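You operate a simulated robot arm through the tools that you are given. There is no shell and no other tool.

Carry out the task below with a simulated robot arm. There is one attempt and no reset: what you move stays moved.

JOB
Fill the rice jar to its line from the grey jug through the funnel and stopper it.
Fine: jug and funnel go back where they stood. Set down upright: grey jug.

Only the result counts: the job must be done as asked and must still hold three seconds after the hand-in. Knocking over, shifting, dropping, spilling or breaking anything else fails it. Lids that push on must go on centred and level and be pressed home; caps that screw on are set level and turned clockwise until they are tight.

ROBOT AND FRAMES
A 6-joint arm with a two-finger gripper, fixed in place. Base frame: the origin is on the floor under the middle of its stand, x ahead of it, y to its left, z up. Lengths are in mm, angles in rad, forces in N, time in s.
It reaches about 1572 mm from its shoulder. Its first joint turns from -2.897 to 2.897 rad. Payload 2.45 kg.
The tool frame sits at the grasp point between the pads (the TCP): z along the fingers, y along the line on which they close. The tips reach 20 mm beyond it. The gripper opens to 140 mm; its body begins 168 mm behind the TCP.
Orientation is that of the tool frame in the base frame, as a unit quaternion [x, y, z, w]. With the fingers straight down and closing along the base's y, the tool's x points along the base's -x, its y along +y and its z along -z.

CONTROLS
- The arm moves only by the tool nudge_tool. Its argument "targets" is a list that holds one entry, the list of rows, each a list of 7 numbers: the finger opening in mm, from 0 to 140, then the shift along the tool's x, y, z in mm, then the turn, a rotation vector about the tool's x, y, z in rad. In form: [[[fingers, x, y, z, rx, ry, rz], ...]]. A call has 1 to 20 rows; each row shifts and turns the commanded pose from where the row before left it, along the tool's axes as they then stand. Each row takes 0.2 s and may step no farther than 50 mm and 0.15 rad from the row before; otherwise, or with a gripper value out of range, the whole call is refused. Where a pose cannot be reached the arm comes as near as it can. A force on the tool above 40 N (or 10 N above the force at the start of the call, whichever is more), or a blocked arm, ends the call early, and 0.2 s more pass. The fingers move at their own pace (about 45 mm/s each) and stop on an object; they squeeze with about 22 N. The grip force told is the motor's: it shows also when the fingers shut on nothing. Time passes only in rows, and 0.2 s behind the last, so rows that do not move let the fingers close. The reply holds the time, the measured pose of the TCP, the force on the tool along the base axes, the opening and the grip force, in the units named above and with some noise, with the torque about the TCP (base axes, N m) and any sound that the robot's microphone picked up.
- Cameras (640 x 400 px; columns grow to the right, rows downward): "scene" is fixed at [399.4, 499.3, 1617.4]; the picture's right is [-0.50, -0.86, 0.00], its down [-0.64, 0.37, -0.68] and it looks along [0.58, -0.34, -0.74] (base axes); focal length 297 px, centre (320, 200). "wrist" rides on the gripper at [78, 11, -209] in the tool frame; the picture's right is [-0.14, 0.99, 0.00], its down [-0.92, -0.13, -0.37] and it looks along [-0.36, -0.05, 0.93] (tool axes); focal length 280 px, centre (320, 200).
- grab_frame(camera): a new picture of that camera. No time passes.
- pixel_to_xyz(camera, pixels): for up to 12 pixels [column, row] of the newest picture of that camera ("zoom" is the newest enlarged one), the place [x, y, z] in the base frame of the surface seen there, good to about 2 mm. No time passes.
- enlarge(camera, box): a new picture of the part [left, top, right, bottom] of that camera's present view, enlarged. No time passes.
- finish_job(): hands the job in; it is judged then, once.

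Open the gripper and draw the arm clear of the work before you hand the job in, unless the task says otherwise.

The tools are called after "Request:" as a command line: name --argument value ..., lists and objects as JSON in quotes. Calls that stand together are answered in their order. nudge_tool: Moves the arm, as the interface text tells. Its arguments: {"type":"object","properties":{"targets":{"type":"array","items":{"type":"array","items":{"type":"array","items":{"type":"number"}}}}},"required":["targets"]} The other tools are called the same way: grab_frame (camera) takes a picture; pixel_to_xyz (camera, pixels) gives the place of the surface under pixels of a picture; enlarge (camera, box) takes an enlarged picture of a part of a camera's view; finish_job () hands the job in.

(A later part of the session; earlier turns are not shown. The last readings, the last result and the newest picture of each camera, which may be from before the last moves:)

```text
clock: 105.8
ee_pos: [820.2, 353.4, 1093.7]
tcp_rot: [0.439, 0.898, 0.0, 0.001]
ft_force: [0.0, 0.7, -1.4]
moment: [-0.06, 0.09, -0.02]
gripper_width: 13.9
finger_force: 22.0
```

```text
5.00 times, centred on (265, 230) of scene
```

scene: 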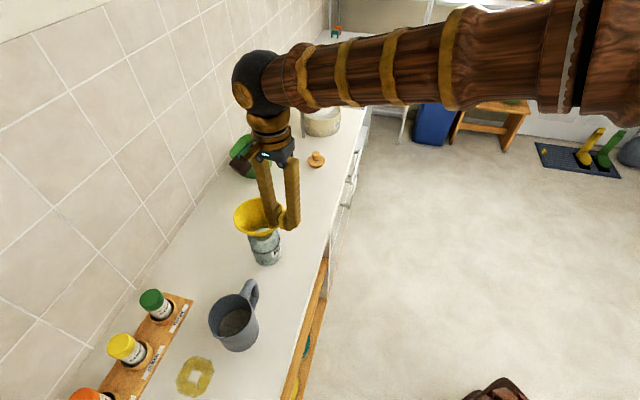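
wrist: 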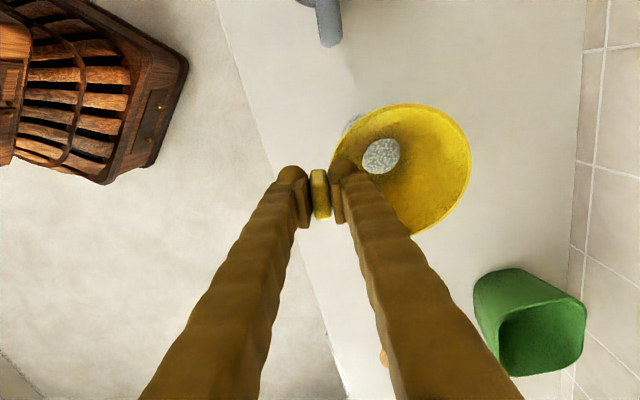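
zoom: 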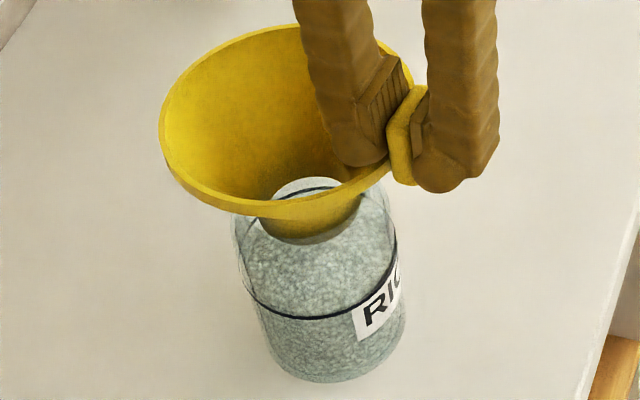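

The jar stays put while the neck slides out. I lift another 48 mm so the funnel bottom is clear of the jar rim.

Request:
nudge_tool --targets '[[[0, 0, 0, -5, 0, 0, 0], [0, 0, 0, -6, 0, 0, 0], [0, 0, 0, -7, 0, 0, 0], [0, 0, 0, -10, 0, 0, 0], [0, 0, 0, -10, 0, 0, 0], [0, 0, 0, -10, 0, 0, 0], [0, 0, 0, 0, 0, 0, 0]]]'

Request:
grab_frame --camera "wrist"

Request:
grab_frame --camera "scene"

Request:
enlarge --camera "scene" --box '[225, 180, 305, 270]'

```text
clock: 107.4
ee_pos: [820.1, 353.0, 1140.5]
tcp_rot: [0.439, 0.898, 0.0, 0.0]
ft_force: [-0.2, -0.2, -0.9]
moment: [-0.01, 0.08, -0.01]
gripper_width: 13.6
finger_force: 21.4
```

```text
taken
```

wrist: 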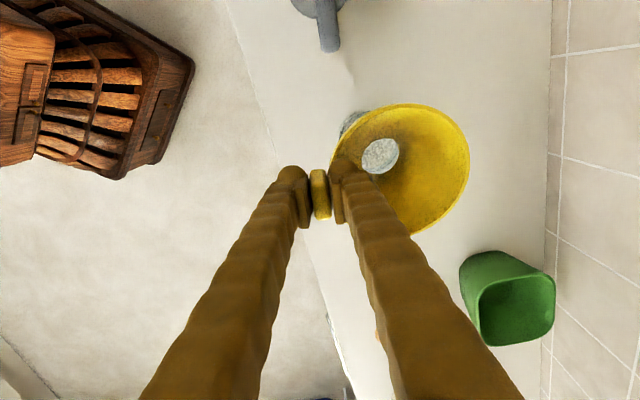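

```text
taken
```

scene: 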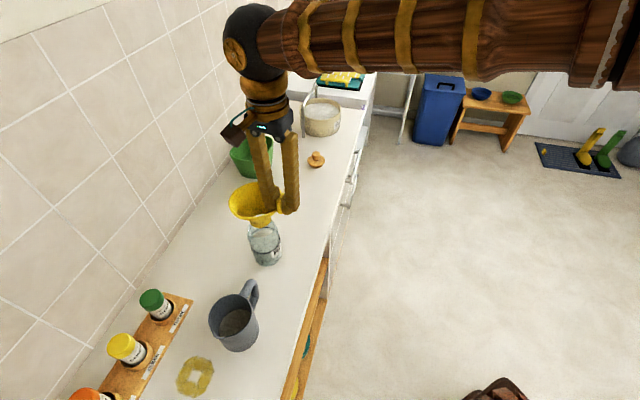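

```text
4.44 times, centred on (265, 225) of scene
```

zoom: 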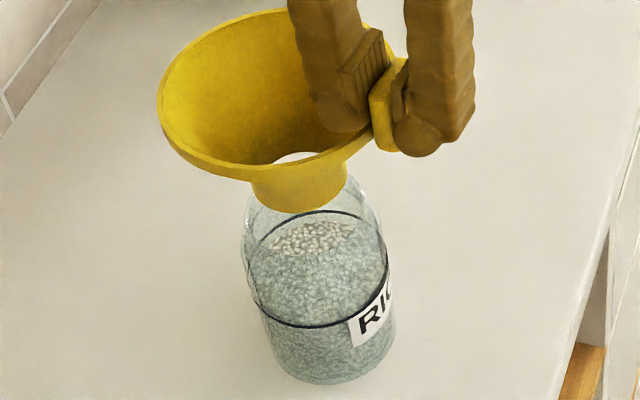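

The neck is out and the jar is undisturbed. I check the funnel's rim heights for level and measure the rice now visible through the mouth.

Request:
pixel_to_xyz --camera "wrist" --pixels '[[405, 105], [440, 116], [462, 140], [468, 165], [460, 195], [440, 223], [415, 234], [370, 117], [352, 134], [453, 127]]'

Request:
pixel_to_xyz --camera "scene" --pixels '[[262, 229], [265, 229], [258, 230], [268, 228], [264, 240], [260, 238], [268, 236], [263, 245], [246, 215], [250, 221], [258, 224], [230, 200]]'

```text
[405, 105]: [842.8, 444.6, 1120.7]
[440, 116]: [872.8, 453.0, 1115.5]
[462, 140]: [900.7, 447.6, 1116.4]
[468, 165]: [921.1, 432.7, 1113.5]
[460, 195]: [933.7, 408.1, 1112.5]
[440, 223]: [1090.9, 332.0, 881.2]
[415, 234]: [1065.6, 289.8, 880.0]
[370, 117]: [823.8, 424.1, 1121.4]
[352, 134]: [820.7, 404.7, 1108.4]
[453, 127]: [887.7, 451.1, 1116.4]
```

```text
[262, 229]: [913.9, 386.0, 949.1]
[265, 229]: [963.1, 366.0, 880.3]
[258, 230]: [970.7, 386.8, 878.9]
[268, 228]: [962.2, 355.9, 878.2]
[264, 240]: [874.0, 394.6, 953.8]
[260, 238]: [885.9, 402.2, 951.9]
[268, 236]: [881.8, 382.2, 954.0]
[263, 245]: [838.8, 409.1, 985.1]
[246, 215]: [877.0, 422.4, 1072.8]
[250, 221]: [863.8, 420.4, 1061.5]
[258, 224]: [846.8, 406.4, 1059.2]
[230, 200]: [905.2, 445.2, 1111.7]
```

The funnel leans ~5° in the grip (rim 1121 on the −x side, 1112 on the +x side). I raise a bit more, correct the attitude (rx −0.037, ry −0.075, yaw back −0.034), and re-measure.

Request:
nudge_tool --targets '[[[0, 0, 0, -15, 0, 0, 0], [0, 0, 0, -15, 0, 0, 0], [0, 0, 0, 0, 0, 0, -0.0335], [0, 0, 0, 0, -0.018, -0.038, 0], [0, 0, 0, 0, -0.018, -0.037, 0], [0, 0, 0, 0, 0, 0, 0], [0, 0, 0, 0, 0, 0, 0]]]'

Request:
grab_frame --camera "wrist"

Request:
pixel_to_xyz --camera "wrist" --pixels '[[405, 106], [440, 116], [462, 140], [467, 165], [459, 195], [438, 222], [415, 232], [370, 118], [354, 133], [453, 128]]'

```text
clock: 109.0
ee_pos: [820.2, 352.9, 1172.0]
tcp_rot: [0.423, 0.905, 0.001, 0.043]
ft_force: [-0.6, 0.3, -1.4]
moment: [-0.04, 0.08, -0.01]
gripper_width: 13.9
finger_force: 21.8
```

```text
taken
```

wrist: 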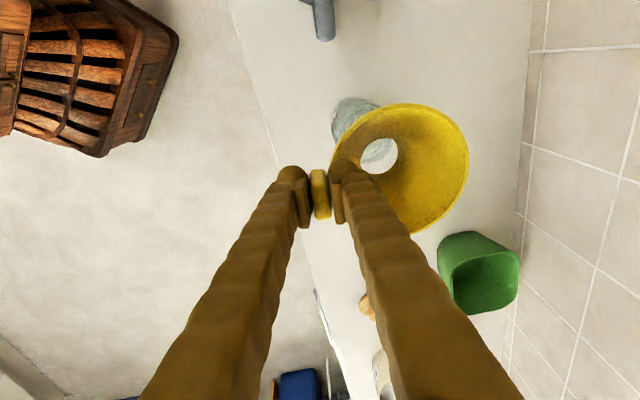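

```text
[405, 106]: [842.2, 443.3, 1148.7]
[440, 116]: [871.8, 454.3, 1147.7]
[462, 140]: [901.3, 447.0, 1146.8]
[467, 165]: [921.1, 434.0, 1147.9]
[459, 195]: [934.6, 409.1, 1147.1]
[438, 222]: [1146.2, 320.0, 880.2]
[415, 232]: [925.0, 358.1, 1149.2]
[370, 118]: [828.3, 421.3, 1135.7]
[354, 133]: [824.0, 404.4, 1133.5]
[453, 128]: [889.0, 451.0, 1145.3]
```

Rim is level now (≈1147–1149), centre (876.7,394.8). I translate it back toward (1015.9,251.1) at this height.

Request:
nudge_tool --targets '[[[0, -19.9, 1.43, 1.59, 0, 0, 0], [0, -19.9, 1.43, 1.59, 0, 0, 0], [0, -19.9, 1.43, 1.59, 0, 0, 0], [0, -19.9, 1.43, 1.59, 0, 0, 0], [0, -19.9, 1.43, 1.59, 0, 0, 0], [0, -19.9, 1.43, 1.59, 0, 0, 0], [0, -19.9, 1.43, 1.59, 0, 0, 0], [0, -19.9, 1.43, 1.59, 0, 0, 0], [0, -19.9, 1.43, 1.59, 0, 0, 0], [0, -19.9, 1.43, 1.59, 0, 0, 0], [0, 0, 0, 0, 0, 0, 0], [0, 1.54, -0.76, 19.9, 0, 0, 0], [0, 1.54, -0.76, 19.9, 0, 0, 0], [0, 1.54, -0.76, 19.9, 0, 0, 0], [0, 1.54, -0.76, 19.9, 0, 0, 0], [0, 1.54, -0.76, 19.9, 0, 0, 0], [0, 1.54, -0.76, 19.9, 0, 0, 0], [0, 0, 0, 0, 0, 0, 0]]]'

Request:
grab_frame --camera "wrist"

Request:
pixel_to_xyz --camera "wrist" --pixels '[[405, 106], [440, 117], [462, 140], [466, 165], [457, 195], [437, 221], [413, 232], [370, 119], [353, 135], [452, 128]]'

Request:
grab_frame --camera "scene"

```text
clock: 112.8
ee_pos: [960.0, 208.1, 1049.9]
tcp_rot: [0.424, 0.905, 0.001, 0.042]
ft_force: [0.2, 0.3, -0.3]
moment: [-0.06, 0.07, -0.04]
gripper_width: 14.0
finger_force: 22.1
```

```text
taken
```

wrist: 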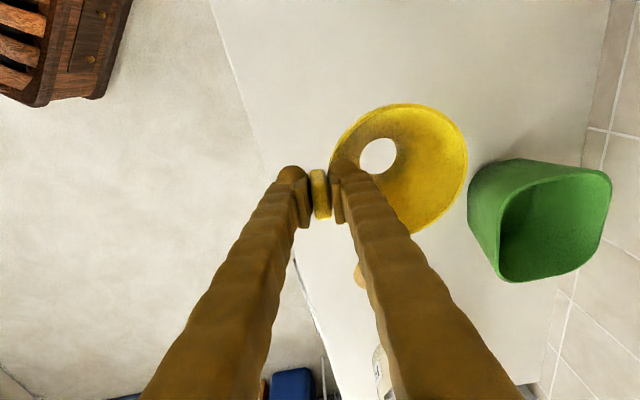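

```text
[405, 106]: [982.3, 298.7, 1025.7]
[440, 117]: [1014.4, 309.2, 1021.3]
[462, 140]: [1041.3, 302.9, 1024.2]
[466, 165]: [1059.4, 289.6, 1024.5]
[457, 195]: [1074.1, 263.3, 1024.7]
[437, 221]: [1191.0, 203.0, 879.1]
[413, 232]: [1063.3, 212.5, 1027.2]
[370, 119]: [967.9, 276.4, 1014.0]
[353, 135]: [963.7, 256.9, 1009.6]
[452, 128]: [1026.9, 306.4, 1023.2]
```

```text
taken
```

scene: 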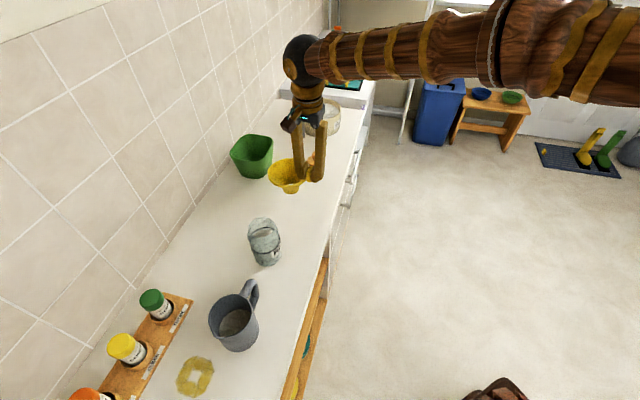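

Funnel centre reads (1016.2,250.2) – within 1 mm of its original place – and 71 mm above rest. I lower 66 mm with a tiny correction, then check.

Request:
nudge_tool --targets '[[[0, 2.4, -0.4, 19.9, 0, 0, 0], [0, 1.54, -0.76, 19.9, 0, 0, 0], [0, 1.15, -0.57, 15, 0, 0, 0], [0, 0.85, -0.42, 11, 0, 0, 0], [0, 0, 0, 0, 0, 0, 0]]]'

Request:
enlarge --camera "scene" --box '[230, 130, 350, 220]'

```text
clock: 114.0
ee_pos: [958.7, 208.9, 984.7]
tcp_rot: [0.424, 0.905, 0.001, 0.042]
ft_force: [-0.4, -0.1, -0.2]
moment: [-0.06, 0.06, 0.02]
gripper_width: 14.2
finger_force: 21.9
```

```text
4.44 times, centred on (290, 175) of scene
```

zoom: 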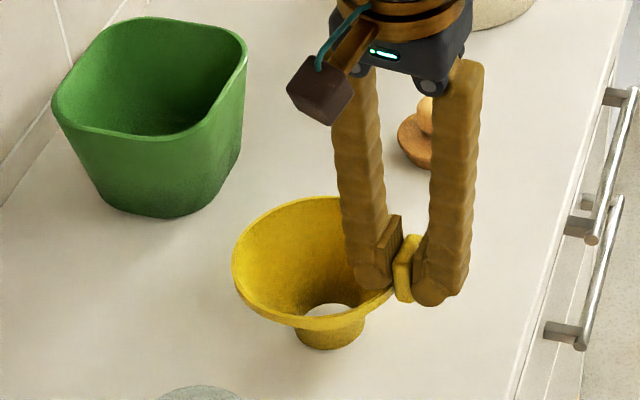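

Funnel is ~5 mm above the counter. I lower in 1 mm steps feeling for contact.

Request:
nudge_tool --targets '[[[0, 0.15, -0.08, 2, 0, 0, 0], [0, 0.08, -0.04, 1, 0, 0, 0], [0, 0, 0, 0, 0, 0, 0]]]'

Request:
nudge_tool --targets '[[[0, 0.08, -0.04, 1, 0, 0, 0], [0, 0.08, -0.04, 1, 0, 0, 0], [0, 0, 0, 0, 0, 0, 0]]]'

Request:
grab_frame --camera "wrist"

Request:
pixel_to_xyz --camera "wrist" --pixels '[[405, 106], [440, 117], [462, 140], [466, 165], [457, 195], [437, 222], [413, 233], [370, 119], [353, 135], [452, 128]]'

```text
clock: 114.8
ee_pos: [957.8, 208.5, 982.2]
tcp_rot: [0.424, 0.904, 0.001, 0.042]
ft_force: [-0.1, -0.2, -0.8]
moment: [-0.02, 0.06, 0.0]
gripper_width: 13.8
finger_force: 22.5
```

```text
clock: 115.6
ee_pos: [957.6, 209.6, 981.0]
tcp_rot: [0.424, 0.905, 0.002, 0.043]
ft_force: [1.1, -0.8, -0.6]
moment: [-0.08, 0.03, 0.0]
gripper_width: 14.1
finger_force: 22.4
```

```text
taken
```

wrist: 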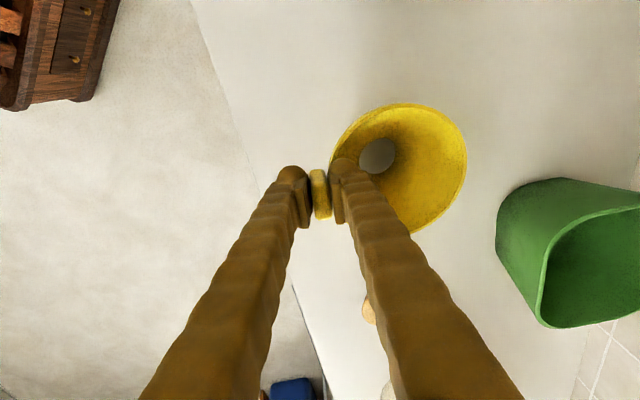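

```text
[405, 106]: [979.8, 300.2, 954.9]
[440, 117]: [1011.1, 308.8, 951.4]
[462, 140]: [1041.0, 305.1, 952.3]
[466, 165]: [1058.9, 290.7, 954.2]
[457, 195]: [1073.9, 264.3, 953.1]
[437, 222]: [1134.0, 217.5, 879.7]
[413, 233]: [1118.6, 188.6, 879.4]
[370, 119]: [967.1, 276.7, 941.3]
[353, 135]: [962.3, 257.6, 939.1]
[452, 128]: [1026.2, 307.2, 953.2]
```

Rim is at 953–954, its resting height, with centre ≈(1015.5,251). I go down 1 mm more to confirm contact, then release.

Request:
nudge_tool --targets '[[[0, 0.08, -0.04, 1, 0, 0, 0], [0, 0, 0, 0, 0, 0, 0]]]'

```text
clock: 116.2
ee_pos: [957.0, 209.7, 979.5]
tcp_rot: [0.424, 0.905, 0.001, 0.042]
ft_force: [0.4, 0.0, -1.7]
moment: [-0.03, 0.07, 0.02]
gripper_width: 13.9
finger_force: 22.1
```

No clear contact yet; one more millimetre and re-measure.

Request:
nudge_tool --targets '[[[0, 0.08, -0.04, 1, 0, 0, 0], [0, 0, 0, 0, 0, 0, 0]]]'

Request:
enlarge --camera "scene" --box '[260, 165, 330, 215]'

Request:
grab_frame --camera "wrist"

Request:
pixel_to_xyz --camera "wrist" --pixels '[[405, 106], [440, 117], [462, 140], [466, 165], [457, 195], [433, 222], [410, 231], [385, 106], [452, 128]]'

```text
clock: 116.8
ee_pos: [958.2, 209.7, 978.3]
tcp_rot: [0.424, 0.905, 0.001, 0.042]
ft_force: [-0.4, -0.4, -0.1]
moment: [-0.02, 0.02, 0.05]
gripper_width: 13.9
finger_force: 21.8
```

```text
8.00 times, centred on (295, 190) of scene
```

zoom: 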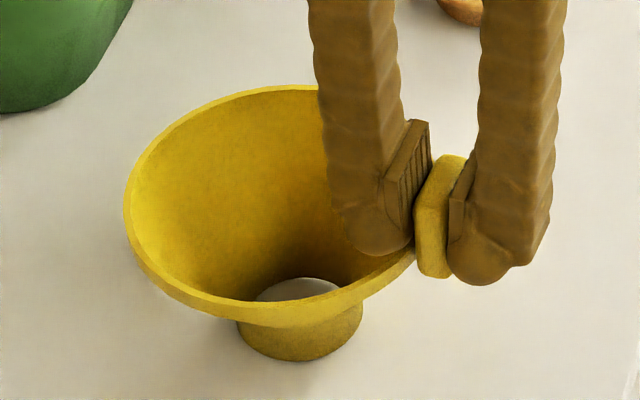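

```text
taken
```

wrist: 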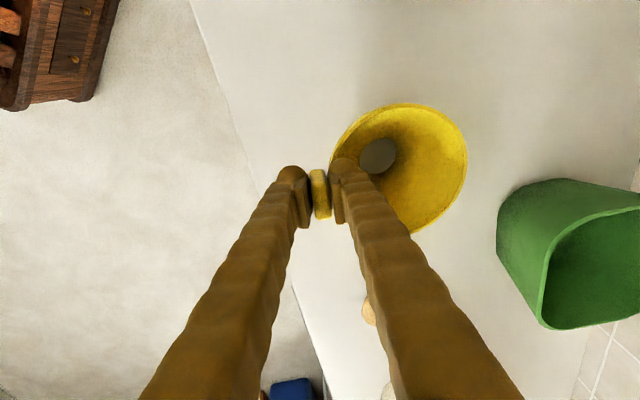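

```text
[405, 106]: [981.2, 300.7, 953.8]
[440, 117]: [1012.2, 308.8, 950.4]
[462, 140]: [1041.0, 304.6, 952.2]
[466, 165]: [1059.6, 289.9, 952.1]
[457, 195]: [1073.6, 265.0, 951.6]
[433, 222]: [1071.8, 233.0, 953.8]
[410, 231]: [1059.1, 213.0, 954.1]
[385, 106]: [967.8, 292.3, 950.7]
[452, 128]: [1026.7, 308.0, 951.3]
```

Load has transferred (force ≈0, moment ≈0), so the funnel is standing on the counter. I open the fingers to release.

Request:
nudge_tool --targets '[[[18, 0, 0, 0, 0, 0, 0], [26, 0, 0, 0, 0, 0, 0], [45, 0, 0, 0, 0, 0, 0], [50, 0, 0, 0, 0, 0, 0]]]'

Request:
grab_frame --camera "wrist"

Request:
pixel_to_xyz --camera "wrist" --pixels '[[405, 106], [440, 117], [462, 140], [466, 165], [457, 195], [433, 222], [350, 130], [385, 106], [452, 128], [318, 195]]'

Request:
enlarge --camera "scene" --box '[260, 165, 330, 215]'

```text
clock: 117.8
ee_pos: [958.1, 209.9, 979.5]
tcp_rot: [0.424, 0.905, 0.002, 0.042]
ft_force: [-0.1, 0.8, 1.3]
moment: [0.0, 0.0, 0.0]
gripper_width: 50.2
finger_force: 0.1
```

```text
taken
```

wrist: 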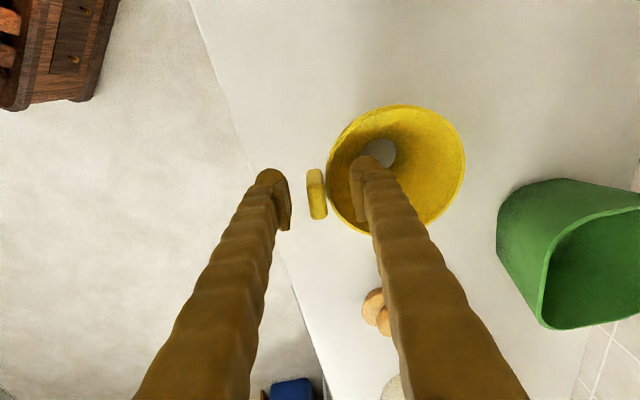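

```text
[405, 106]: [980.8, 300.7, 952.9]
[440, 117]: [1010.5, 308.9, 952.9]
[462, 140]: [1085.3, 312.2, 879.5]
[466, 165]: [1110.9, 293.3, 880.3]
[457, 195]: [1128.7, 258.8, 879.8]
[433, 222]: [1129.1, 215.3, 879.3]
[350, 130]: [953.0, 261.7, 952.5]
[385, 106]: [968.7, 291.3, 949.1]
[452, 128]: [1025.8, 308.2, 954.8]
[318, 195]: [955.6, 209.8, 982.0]
```

```text
8.00 times, centred on (295, 190) of scene
```

zoom: 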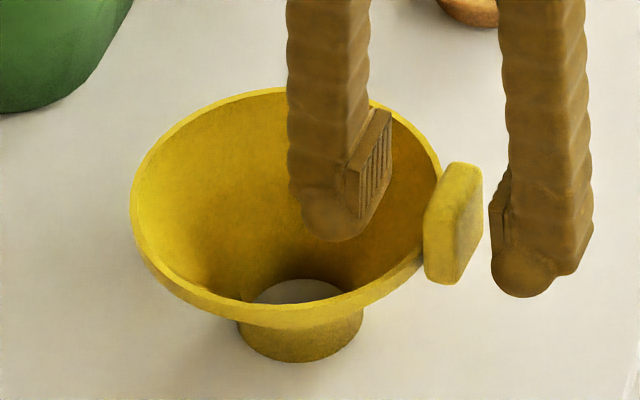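

The funnel stands upright on the counter. I raise the hand straight up, level it, and compare the funnel's place with the original.

Request:
nudge_tool --targets '[[[55, -1.5, 0.76, -20, 0, 0, 0], [60, -2.7, 1.3, -35, 0, 0, 0], [60, -3, 1.5, -40, 0, 0, 0], [100, -2.7, 1.3, -35, 0, 0, 0], [140, 0, 0, 0, 0.036, 0.075, 0], [140, 0, 0, -20, 0, 0, 0], [140, 0, 0, 0, 0, 0, 0]]]'

Request:
grab_frame --camera "wrist"

Request:
grab_frame --camera "scene"

Request:
enlarge --camera "scene" --box '[180, 130, 360, 250]'

```text
clock: 119.4
ee_pos: [956.9, 209.8, 1128.4]
tcp_rot: [0.424, 0.906, 0.001, 0.0]
ft_force: [-0.4, 0.0, 0.3]
moment: [0.01, 0.02, -0.03]
gripper_width: 140.3
finger_force: 0.0
```

```text
taken
```

wrist: 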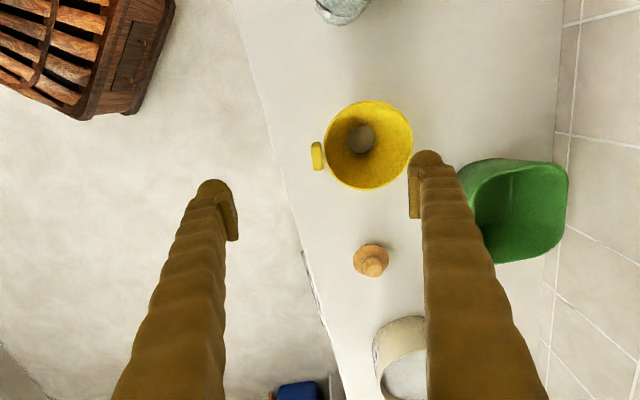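

```text
taken
```

scene: 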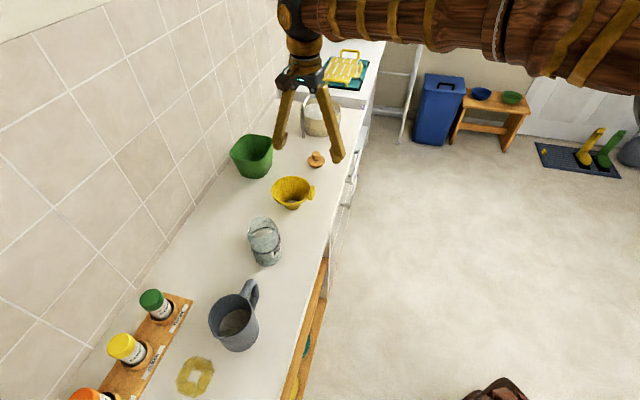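

```text
3.33 times, centred on (270, 190) of scene
```

zoom: 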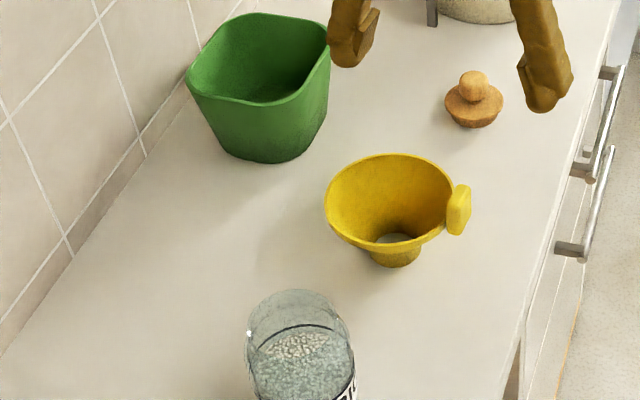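

The funnel appears ~4 mm right of its original picture position. I measure its rim accurately from here.

Request:
pixel_to_xyz --camera "wrist" --pixels '[[327, 130], [340, 111], [360, 102], [385, 103], [404, 117], [411, 138], [408, 160], [395, 178], [370, 187], [345, 182], [332, 168], [317, 156]]'

Request:
pixel_to_xyz --camera "scene" --pixels '[[273, 190], [290, 177], [280, 181], [305, 180], [308, 187], [276, 198], [283, 203], [293, 204], [302, 200], [311, 190], [314, 192], [292, 208]]'

```text
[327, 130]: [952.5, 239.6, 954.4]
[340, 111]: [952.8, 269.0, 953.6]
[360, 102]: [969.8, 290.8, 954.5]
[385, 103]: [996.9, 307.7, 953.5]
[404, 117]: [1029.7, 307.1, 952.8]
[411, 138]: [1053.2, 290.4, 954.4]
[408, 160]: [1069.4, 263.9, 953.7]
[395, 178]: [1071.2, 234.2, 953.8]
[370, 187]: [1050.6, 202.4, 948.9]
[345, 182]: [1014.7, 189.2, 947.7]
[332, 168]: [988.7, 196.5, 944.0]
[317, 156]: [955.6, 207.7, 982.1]
```

```text
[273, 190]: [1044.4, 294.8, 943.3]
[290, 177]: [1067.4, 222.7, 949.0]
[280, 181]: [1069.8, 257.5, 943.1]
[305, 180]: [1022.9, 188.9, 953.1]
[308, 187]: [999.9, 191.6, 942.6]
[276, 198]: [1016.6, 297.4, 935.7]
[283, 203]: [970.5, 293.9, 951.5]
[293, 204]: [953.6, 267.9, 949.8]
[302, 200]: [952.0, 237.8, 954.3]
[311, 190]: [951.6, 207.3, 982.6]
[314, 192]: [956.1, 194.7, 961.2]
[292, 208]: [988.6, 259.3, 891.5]
```

The funnel is within ~4 mm of where it stood (centre ≈(1012,249)), upright – good. Now the stopper at wrist (371,262): I enlarge and measure it.

Request:
enlarge --camera "wrist" --box '[335, 225, 410, 295]'

Request:
pixel_to_xyz --camera "wrist" --pixels '[[375, 266], [371, 262], [378, 270], [368, 270], [382, 262], [355, 258], [388, 252], [370, 245], [362, 272], [374, 276], [365, 250], [380, 250]]'

Request:
enlarge --camera "scene" --box '[295, 140, 340, 175]'

Request:
pixel_to_xyz --camera "scene" --pixels '[[316, 152], [313, 154], [319, 154], [316, 156], [308, 160], [324, 160], [316, 164], [316, 167], [312, 166], [320, 166], [310, 157], [322, 157]]'

```text
5.71 times, centred on (372, 260) of wrist
```

zoom: 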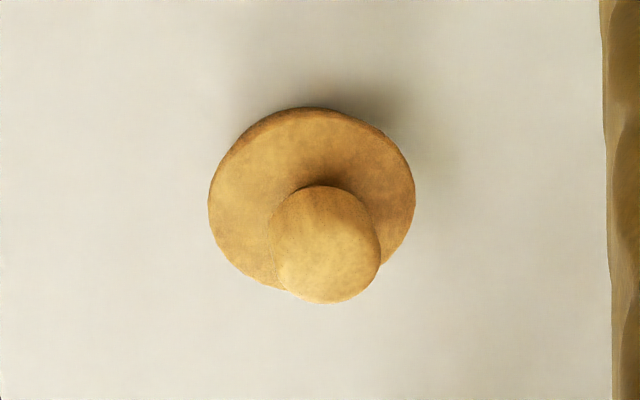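

```text
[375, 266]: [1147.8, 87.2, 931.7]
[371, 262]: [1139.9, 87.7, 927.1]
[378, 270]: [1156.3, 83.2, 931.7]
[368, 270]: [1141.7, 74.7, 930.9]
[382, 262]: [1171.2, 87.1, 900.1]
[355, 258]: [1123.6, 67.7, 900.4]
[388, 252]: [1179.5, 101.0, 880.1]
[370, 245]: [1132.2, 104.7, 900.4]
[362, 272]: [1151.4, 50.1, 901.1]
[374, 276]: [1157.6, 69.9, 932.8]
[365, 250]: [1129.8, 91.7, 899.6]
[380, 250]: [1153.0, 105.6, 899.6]
```

```text
11.43 times, centred on (318, 158) of scene
```

zoom: 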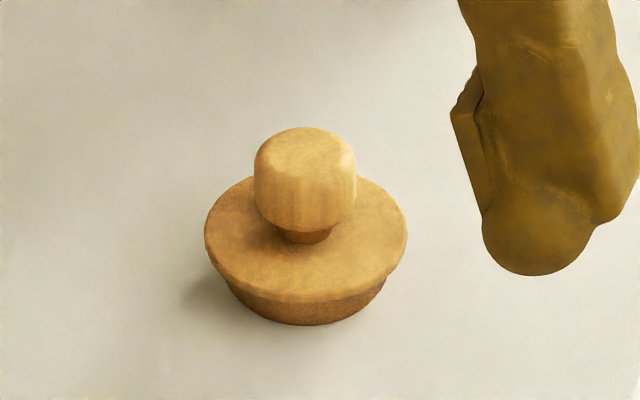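

```text
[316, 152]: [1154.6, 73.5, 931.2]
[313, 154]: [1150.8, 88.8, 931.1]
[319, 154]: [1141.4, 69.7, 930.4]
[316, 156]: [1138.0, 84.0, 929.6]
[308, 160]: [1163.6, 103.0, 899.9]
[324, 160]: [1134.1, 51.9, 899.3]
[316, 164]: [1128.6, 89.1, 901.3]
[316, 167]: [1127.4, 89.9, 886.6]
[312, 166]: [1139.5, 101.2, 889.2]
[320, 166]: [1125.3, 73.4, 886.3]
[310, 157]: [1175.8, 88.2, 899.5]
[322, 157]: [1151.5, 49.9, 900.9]
```

Stopper: knob top z≈932 centred ≈(1149,78.5), ~31 mm wide; flange top z≈900 (R≈31). Before picking it I re-measure the jar mouth precisely from above.

Request:
nudge_tool --targets '[[[140, 39.1, 11, -10.4, 0, 0, 0], [140, 39.1, 11, -10.4, 0, 0, 0], [140, 39.1, 11, -10.4, 0, 0, 0], [140, 39.1, 11, -10.4, 0, 0, 0], [140, 39.1, 11, 10, 0, 0, 0], [140, 0, 0, 30, 0, 0, 0], [140, 0, 0, 0, 0, 0, 0]]]'

Request:
grab_frame --camera "wrist"

Request:
enlarge --camera "wrist" --box '[270, 130, 370, 210]'

```text
clock: 121.0
ee_pos: [876.0, 396.8, 1130.6]
tcp_rot: [0.425, 0.905, 0.001, 0.0]
ft_force: [-0.6, -0.1, -0.5]
moment: [-0.02, -0.03, -0.02]
gripper_width: 139.9
finger_force: 0.1
```

```text
taken
```

wrist: 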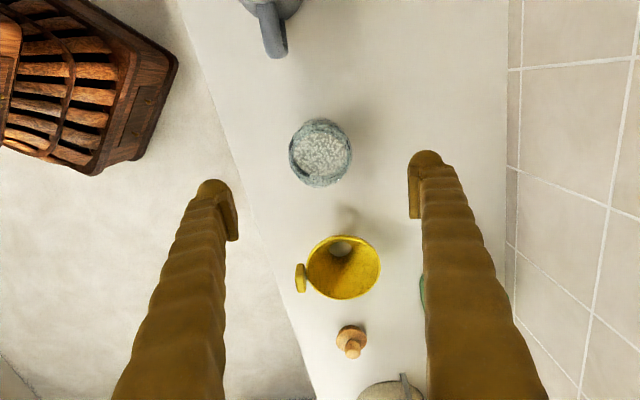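

```text
5.00 times, centred on (320, 170) of wrist
```

zoom: 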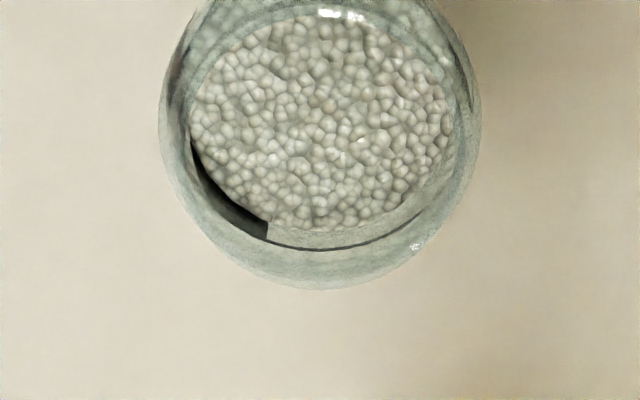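

I enlarge the entire mouth and query points on the rim and rice.

Request:
enlarge --camera "wrist" --box '[275, 105, 365, 200]'

Request:
pixel_to_xyz --camera "zoom" --pixels '[[225, 135], [300, 75], [380, 70], [430, 120], [440, 170], [410, 230], [360, 270], [300, 280], [240, 250], [205, 200], [320, 170], [330, 300]]'

```text
4.21 times, centred on (320, 152) of wrist
```

zoom: 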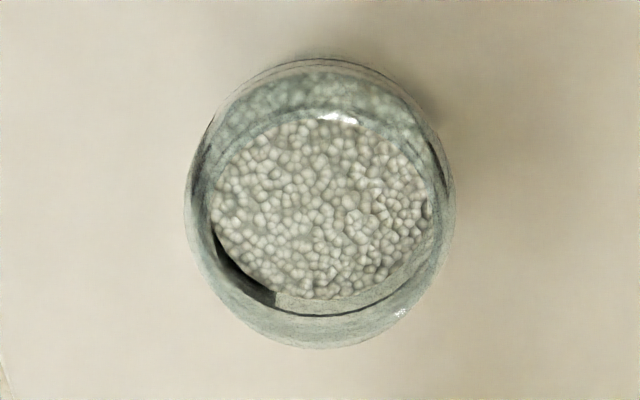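

```text
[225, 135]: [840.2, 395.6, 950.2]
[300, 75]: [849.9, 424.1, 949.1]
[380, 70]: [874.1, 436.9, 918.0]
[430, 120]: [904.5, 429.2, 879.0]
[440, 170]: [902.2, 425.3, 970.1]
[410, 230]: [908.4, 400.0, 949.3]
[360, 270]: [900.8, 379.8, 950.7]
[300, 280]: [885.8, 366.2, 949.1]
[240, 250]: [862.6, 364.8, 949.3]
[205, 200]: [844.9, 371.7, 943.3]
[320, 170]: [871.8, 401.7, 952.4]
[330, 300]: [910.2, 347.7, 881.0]
```

The rice reads ≈950–952 here too. I enlarge left and right mouth edges to fix the mouth's centre laterally.

Request:
enlarge --camera "wrist" --box '[284, 135, 324, 190]'

Request:
enlarge --camera "wrist" --box '[322, 125, 362, 190]'

```text
7.27 times, centred on (304, 162) of wrist
```

zoom: 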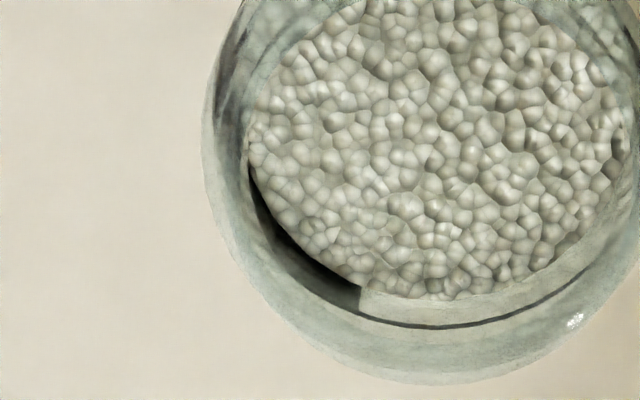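

```text
6.15 times, centred on (342, 158) of wrist
```

zoom: 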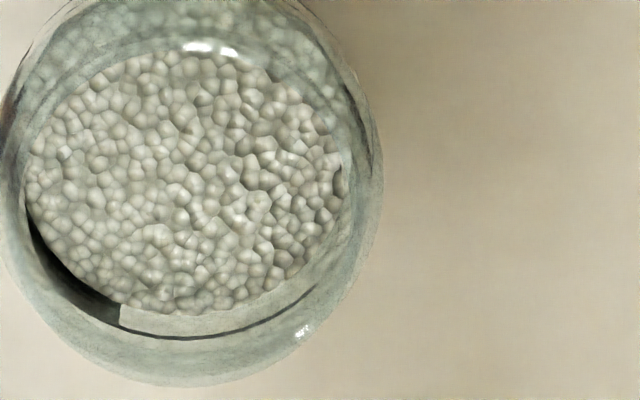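

The wrist view hints the jar centre may be ~3 mm off my earlier estimate. I compare with the very first scene zoom of the jar (same box) and gather more glass points.

Request:
grab_frame --camera "scene"

Request:
enlarge --camera "scene" --box '[160, 200, 320, 300]'

Request:
enlarge --camera "scene" --box '[235, 210, 295, 272]'

```text
taken
```

scene: 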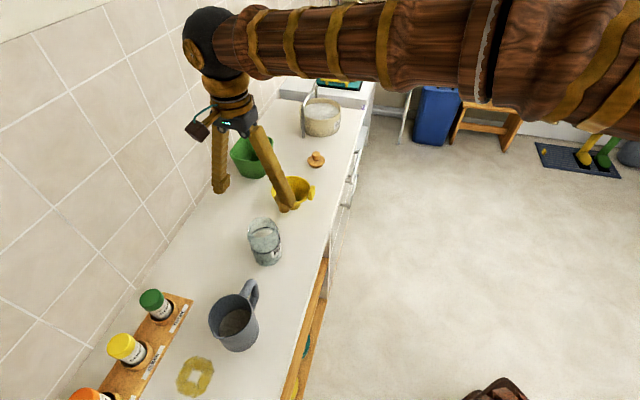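

```text
4.00 times, centred on (240, 250) of scene
```

zoom: 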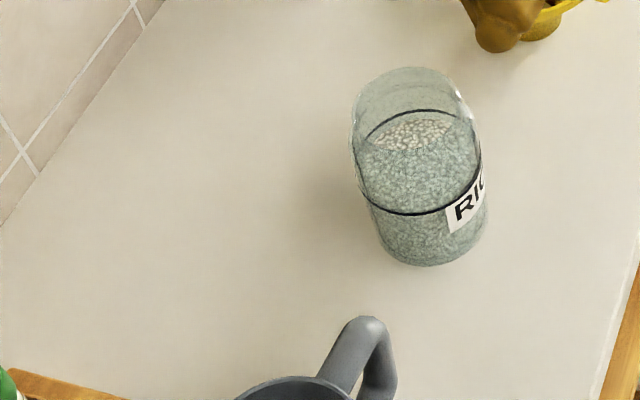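

```text
6.45 times, centred on (265, 241) of scene
```

zoom: 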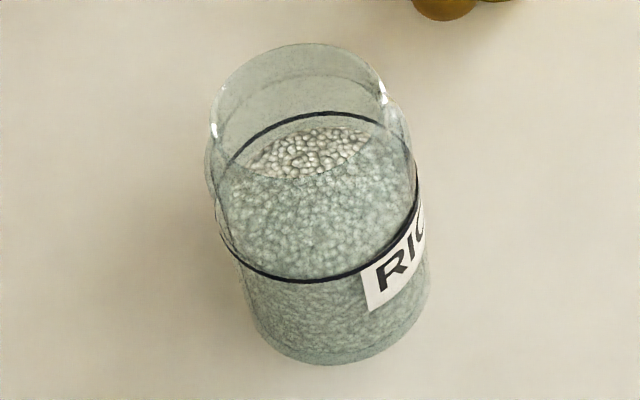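

The jar hasn't moved. I now query rim-glass pixels in the wrist view (bottom arc around (321,186) and near-edge highlight (324,133)).

Request:
pixel_to_xyz --camera "wrist" --pixels '[[321, 187], [321, 184], [310, 186], [332, 186], [302, 180], [341, 179], [324, 133], [312, 135], [336, 136], [293, 165], [350, 165], [347, 172]]'

Request:
pixel_to_xyz --camera "wrist" --pixels '[[291, 150], [351, 155], [295, 140], [346, 142], [305, 128], [335, 127], [292, 158], [300, 177], [345, 176], [315, 187], [327, 187], [320, 132]]'

```text
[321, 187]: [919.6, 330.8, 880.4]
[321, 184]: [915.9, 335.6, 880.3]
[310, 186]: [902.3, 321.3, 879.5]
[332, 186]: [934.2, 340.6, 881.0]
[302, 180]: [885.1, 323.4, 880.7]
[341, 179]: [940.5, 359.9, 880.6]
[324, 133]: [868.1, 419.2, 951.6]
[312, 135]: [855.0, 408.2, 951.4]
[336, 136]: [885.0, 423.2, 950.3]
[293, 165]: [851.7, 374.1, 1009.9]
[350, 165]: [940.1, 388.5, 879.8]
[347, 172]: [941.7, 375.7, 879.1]
```

```text
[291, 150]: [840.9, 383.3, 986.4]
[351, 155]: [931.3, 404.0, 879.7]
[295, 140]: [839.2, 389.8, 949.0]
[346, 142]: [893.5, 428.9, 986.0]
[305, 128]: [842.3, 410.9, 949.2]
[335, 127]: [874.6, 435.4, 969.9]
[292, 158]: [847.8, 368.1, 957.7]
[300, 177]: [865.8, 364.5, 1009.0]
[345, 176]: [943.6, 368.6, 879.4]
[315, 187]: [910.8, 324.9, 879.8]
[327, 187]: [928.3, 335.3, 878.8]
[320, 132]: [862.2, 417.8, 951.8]
```

Jar unmoved; centre estimates cluster at ≈(875,396). I'll centre the stopper visually when it's held above. Now I check the surroundings of the stopper (flour pot) before approaching it.

Request:
pixel_to_xyz --camera "scene" --pixels '[[304, 118], [304, 135], [310, 132], [320, 136], [332, 132], [316, 153], [270, 150], [340, 120]]'

Request:
nudge_tool --targets '[[[140, -45, -8, -10, 0, 0, 0], [100, -45, -8, -10, 0, 0, 0], [80, -45, -8, 0, 0, 0, 0], [70, -45, -8, 0, 0, 0, 0], [70, -45, -8, 0, 0, 0, 0], [70, -45, -8, 0, 0, 0, 0], [70, -45, -8, 0, 0, 0, 0], [70, -45, -8, 0, 0, 0, 0], [70, -45, 16, 0, 0, 0, 0], [70, 0, 50, 0, 0, 0, 0], [70, -15, 0, 0, 0, 0, 0], [70, 0, 0, 0, 0, 0, 0]]]'

Request:
grab_frame --camera "wrist"

```text
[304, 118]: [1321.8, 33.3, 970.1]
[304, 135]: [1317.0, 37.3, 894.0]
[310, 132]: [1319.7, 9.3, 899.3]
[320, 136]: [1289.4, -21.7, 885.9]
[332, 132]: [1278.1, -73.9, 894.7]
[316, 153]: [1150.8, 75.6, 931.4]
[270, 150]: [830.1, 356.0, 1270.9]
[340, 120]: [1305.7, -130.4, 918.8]
```

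```text
clock: 123.6
ee_pos: [1146.2, 71.4, 1148.6]
tcp_rot: [0.425, 0.905, 0.002, 0.0]
ft_force: [0.0, -0.5, 0.5]
moment: [-0.05, -0.01, 0.0]
gripper_width: 70.1
finger_force: 0.1
```

```text
taken
```

wrist: 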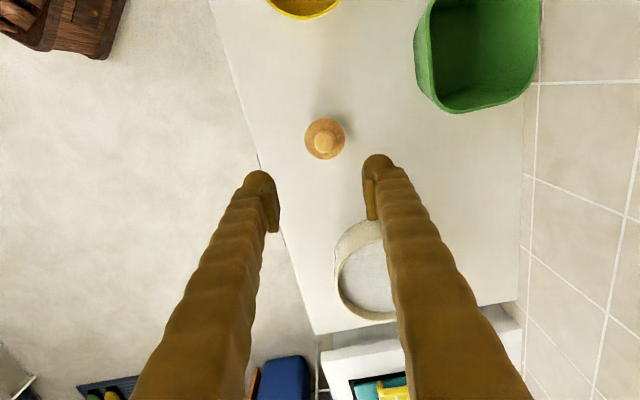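

I'm above the stopper at (324,138). I enlarge and measure the knob and flange for exact centring.

Request:
enlarge --camera "wrist" --box '[290, 105, 360, 170]'

Request:
pixel_to_xyz --camera "zoom" --pixels '[[320, 180], [285, 200], [360, 205], [320, 245], [315, 215], [205, 200], [435, 200], [320, 95], [320, 320], [240, 120], [400, 120], [240, 285], [400, 290]]'

```text
6.15 times, centred on (325, 138) of wrist
```

zoom: 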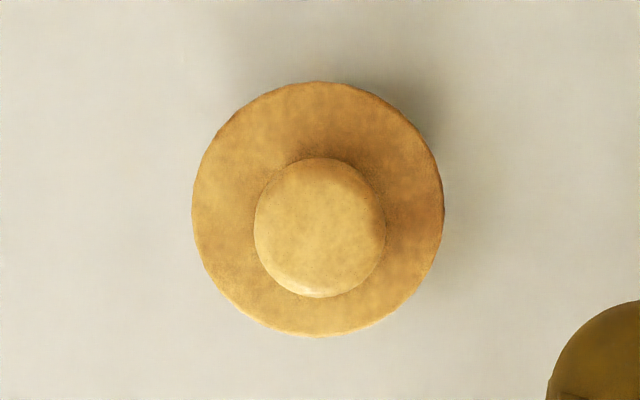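

```text
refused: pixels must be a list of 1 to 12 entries
```

Request:
pixel_to_xyz --camera "zoom" --pixels '[[320, 180], [285, 200], [360, 205], [320, 245], [320, 270], [200, 200], [438, 200], [320, 90], [320, 328], [240, 118], [400, 118], [240, 295]]'

```text
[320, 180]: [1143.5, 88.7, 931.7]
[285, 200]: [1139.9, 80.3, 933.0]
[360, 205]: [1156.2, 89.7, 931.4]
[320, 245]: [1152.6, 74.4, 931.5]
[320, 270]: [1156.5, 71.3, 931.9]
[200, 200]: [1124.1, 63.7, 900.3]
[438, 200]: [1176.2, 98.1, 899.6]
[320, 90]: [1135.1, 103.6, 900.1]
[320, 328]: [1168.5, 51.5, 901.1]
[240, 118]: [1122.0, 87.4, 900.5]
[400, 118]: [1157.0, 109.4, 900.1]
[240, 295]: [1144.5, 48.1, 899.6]
```

Stopper centre ≈(1150.6,78.3), flange R≈31, flange top z=900, knob top z=932. I centre over it and descend most of the way with the fingers at 70 mm.

Request:
nudge_tool --targets '[[[70, 2.5, 7.8, 0, 0, 0, 0], [70, 0, 0, 40, 0, 0, 0], [70, 0, 0, 40, 0, 0, 0], [70, 0, 0, 40, 0, 0, 0], [70, 0, 0, 40, 0, 0, 0], [70, 0, 0, 0, 0, 0, 0]]]'

Request:
grab_frame --camera "wrist"

Request:
enlarge --camera "wrist" --box '[240, 120, 400, 230]'

```text
clock: 125.0
ee_pos: [1152.0, 79.0, 989.3]
tcp_rot: [0.425, 0.905, 0.001, 0.0]
ft_force: [0.2, 0.6, 0.1]
moment: [-0.01, -0.01, 0.01]
gripper_width: 69.8
finger_force: 0.0
```

```text
taken
```

wrist: 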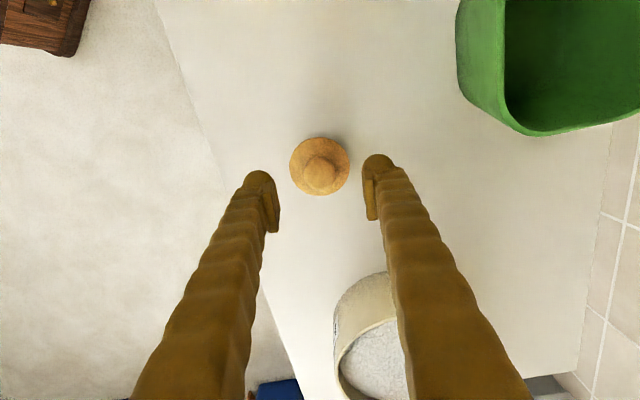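

```text
3.64 times, centred on (320, 175) of wrist
```

zoom: 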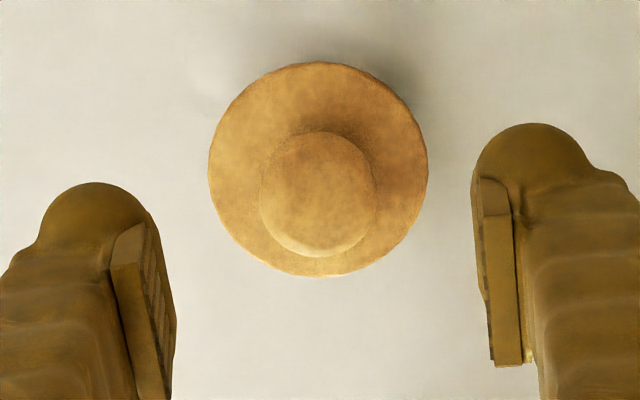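

The knob is centred at (319.4,173.6), within 1 mm of the TCP axis. I descend to z≈925 (tips ~4 mm above the flange) and close on the knob.

Request:
nudge_tool --targets '[[[70, 0, 0, 30, 0, 0, 0], [70, 0, 0, 25, 0, 0, 0], [70, 0, 0, 9.5, 0, 0, 0], [70, 0, 0, 0, 0, 0, 0], [50, 0, 0, 0, 0, 0, 0], [0, 0, 0, 0, 0, 0, 0], [0, 0, 0, 0, 0, 0, 0], [0, 0, 0, 0, 0, 0, 0], [0, 0, 0, 0, 0, 0, 0]]]'

Request:
grab_frame --camera "wrist"

Request:
enlarge --camera "wrist" --box '[240, 120, 400, 230]'

Request:
enlarge --camera "scene" --box '[290, 120, 345, 175]'

```text
clock: 127.0
ee_pos: [1151.7, 79.6, 926.0]
tcp_rot: [0.424, 0.906, 0.001, 0.0]
ft_force: [-0.3, -0.8, 0.0]
moment: [0.01, 0.01, 0.02]
gripper_width: 30.6
finger_force: 22.1
```

```text
taken
```

wrist: 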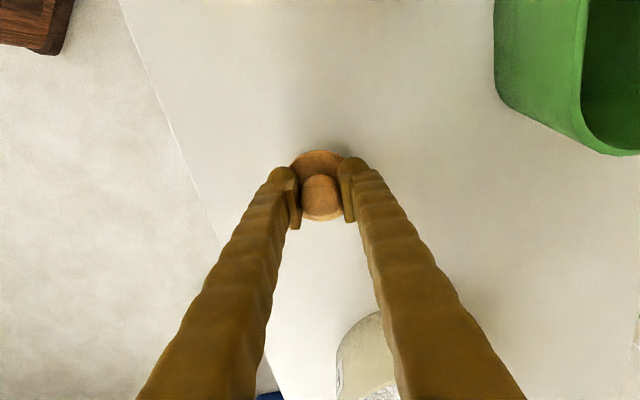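

```text
3.64 times, centred on (320, 175) of wrist
```

zoom: 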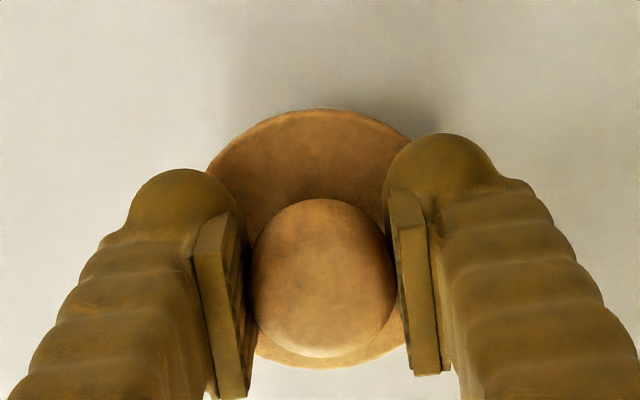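

```text
7.27 times, centred on (318, 148) of scene
```

zoom: 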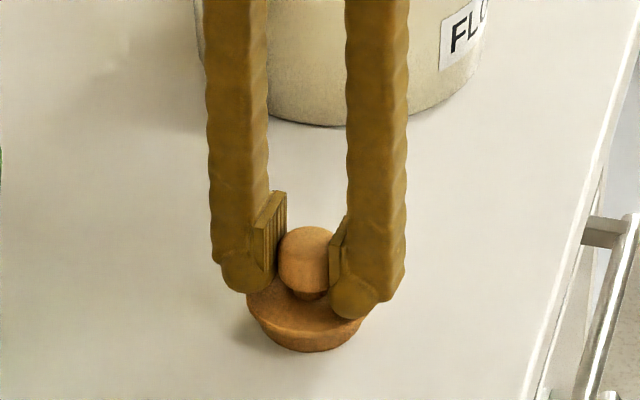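

The knob is held (30.6 mm). I lift 30 mm slowly and check that the stopper hangs level.

Request:
nudge_tool --targets '[[[0, 0, 0, -4, 0, 0, 0], [0, 0, 0, -12, 0, 0, 0], [0, 0, 0, -14, 0, 0, 0], [0, 0, 0, 0, 0, 0, 0], [0, 0, 0, 0, 0, 0, 0]]]'

Request:
grab_frame --camera "wrist"

Request:
enlarge --camera "scene" --box '[290, 110, 345, 165]'

Request:
enlarge --camera "wrist" --box '[240, 120, 400, 230]'

Request:
pixel_to_xyz --camera "zoom" --pixels '[[240, 160], [320, 115], [395, 145], [290, 350], [330, 362], [370, 350], [320, 240], [280, 280], [360, 280], [325, 330], [270, 135], [360, 125]]'

```text
clock: 128.2
ee_pos: [1150.8, 81.2, 957.1]
tcp_rot: [0.424, 0.906, 0.001, 0.0]
ft_force: [-0.1, 0.9, -0.1]
moment: [-0.03, 0.0, -0.01]
gripper_width: 30.2
finger_force: 22.6
```

```text
taken
```

wrist: 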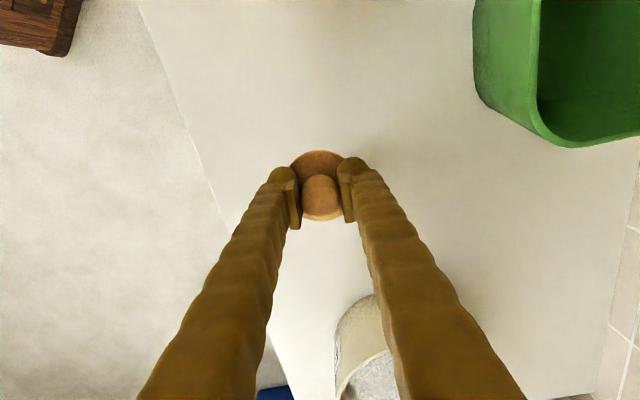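

```text
7.27 times, centred on (318, 138) of scene
```

zoom: 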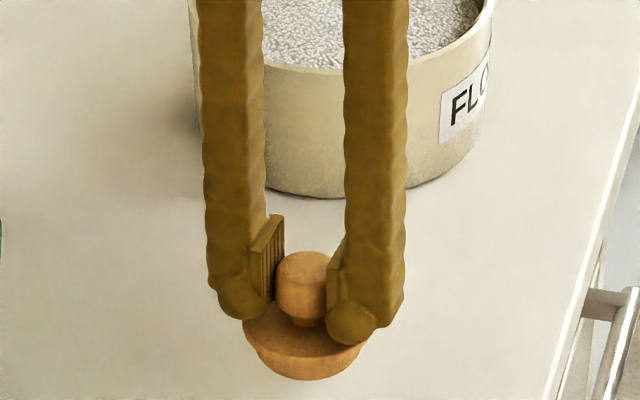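

```text
3.64 times, centred on (320, 175) of wrist
```

zoom: 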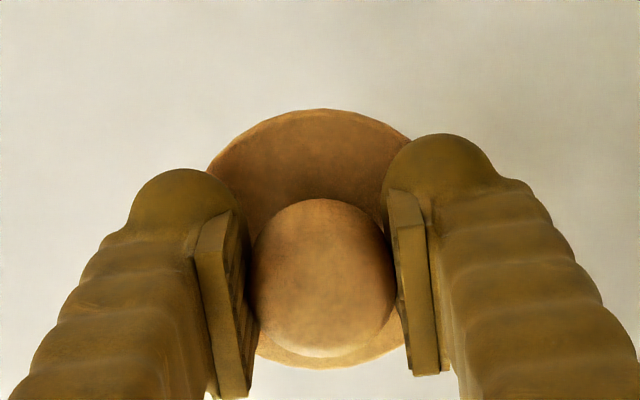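

```text
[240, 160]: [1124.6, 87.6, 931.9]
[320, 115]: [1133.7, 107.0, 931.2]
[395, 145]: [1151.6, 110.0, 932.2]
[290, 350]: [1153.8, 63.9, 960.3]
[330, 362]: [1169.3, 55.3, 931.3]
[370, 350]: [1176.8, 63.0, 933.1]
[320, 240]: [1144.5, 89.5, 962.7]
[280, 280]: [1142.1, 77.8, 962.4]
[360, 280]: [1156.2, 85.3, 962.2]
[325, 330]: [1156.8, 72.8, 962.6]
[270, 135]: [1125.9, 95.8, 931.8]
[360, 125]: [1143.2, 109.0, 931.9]
```

Stopper hangs level (flange 931–933) and centred on the TCP. I raise it 145 mm and carry it toward the jar (passing well above the funnel).

Request:
nudge_tool --targets '[[[0, 0, 0, -25, 0, 0, 0], [0, 0, 0, -40, 0, 0, 0], [0, 0, 0, -40, 0, 0, 0], [0, 0, 0, -40, 0, 0, 0], [0, 20, -0.6, 0, 0, 0, 0], [0, 30, -0.7, 0, 0, 0, 0], [0, 32, -0.7, 0, 0, 0, 0], [0, 32, -0.7, 0, 0, 0, 0], [0, 32, -0.7, 0, 0, 0, 0], [0, 32, -0.7, 0, 0, 0, 0], [0, 32, -0.7, 0, 0, 0, 0], [0, 32, -0.7, 0, 0, 0, 0], [0, 32, -0.7, 0, 0, 0, 0], [0, 32, -0.7, 0, 0, 0, 0], [0, 32, -0.7, 0, 0, 0, 0], [0, 32, -0.7, 0, 0, 0, 0], [0, 30, -0.7, 0, 0, 0, 0], [0, 20, -0.6, 0, 0, 0, 0], [0, 0, 0, 0, 0, 0, 0]]]'

Request:
grab_frame --camera "wrist"

Request:
grab_frame --camera "scene"

Request:
enlarge --camera "scene" --box '[230, 180, 300, 250]'

```text
clock: 132.2
ee_pos: [873.2, 396.2, 1100.2]
tcp_rot: [0.425, 0.905, 0.0, 0.0]
ft_force: [0.5, 0.2, -0.6]
moment: [0.01, -0.01, 0.01]
gripper_width: 30.0
finger_force: 22.2
```

```text
taken
```

wrist: 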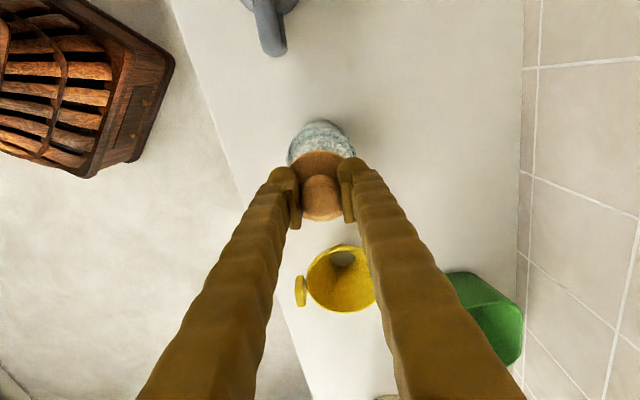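

```text
taken
```

scene: 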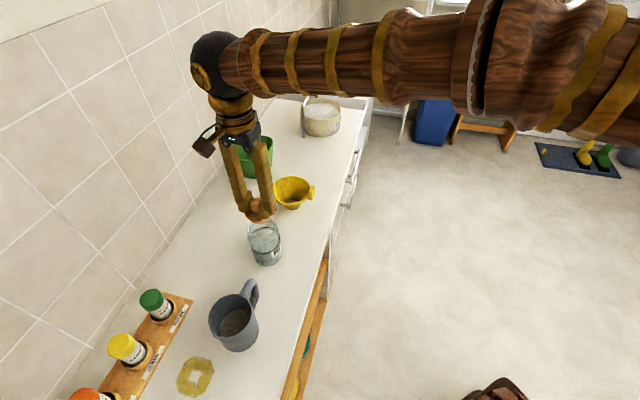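

```text
5.71 times, centred on (265, 215) of scene
```

zoom: 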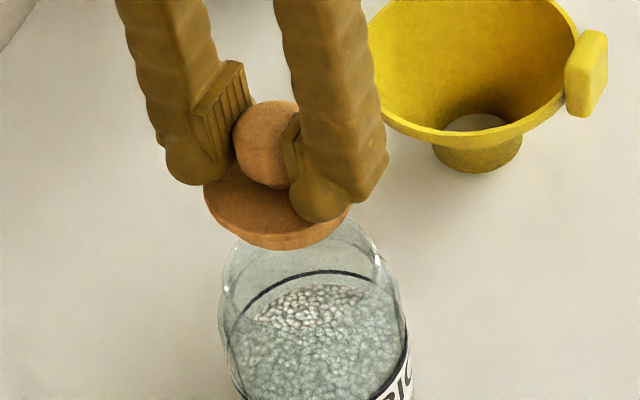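

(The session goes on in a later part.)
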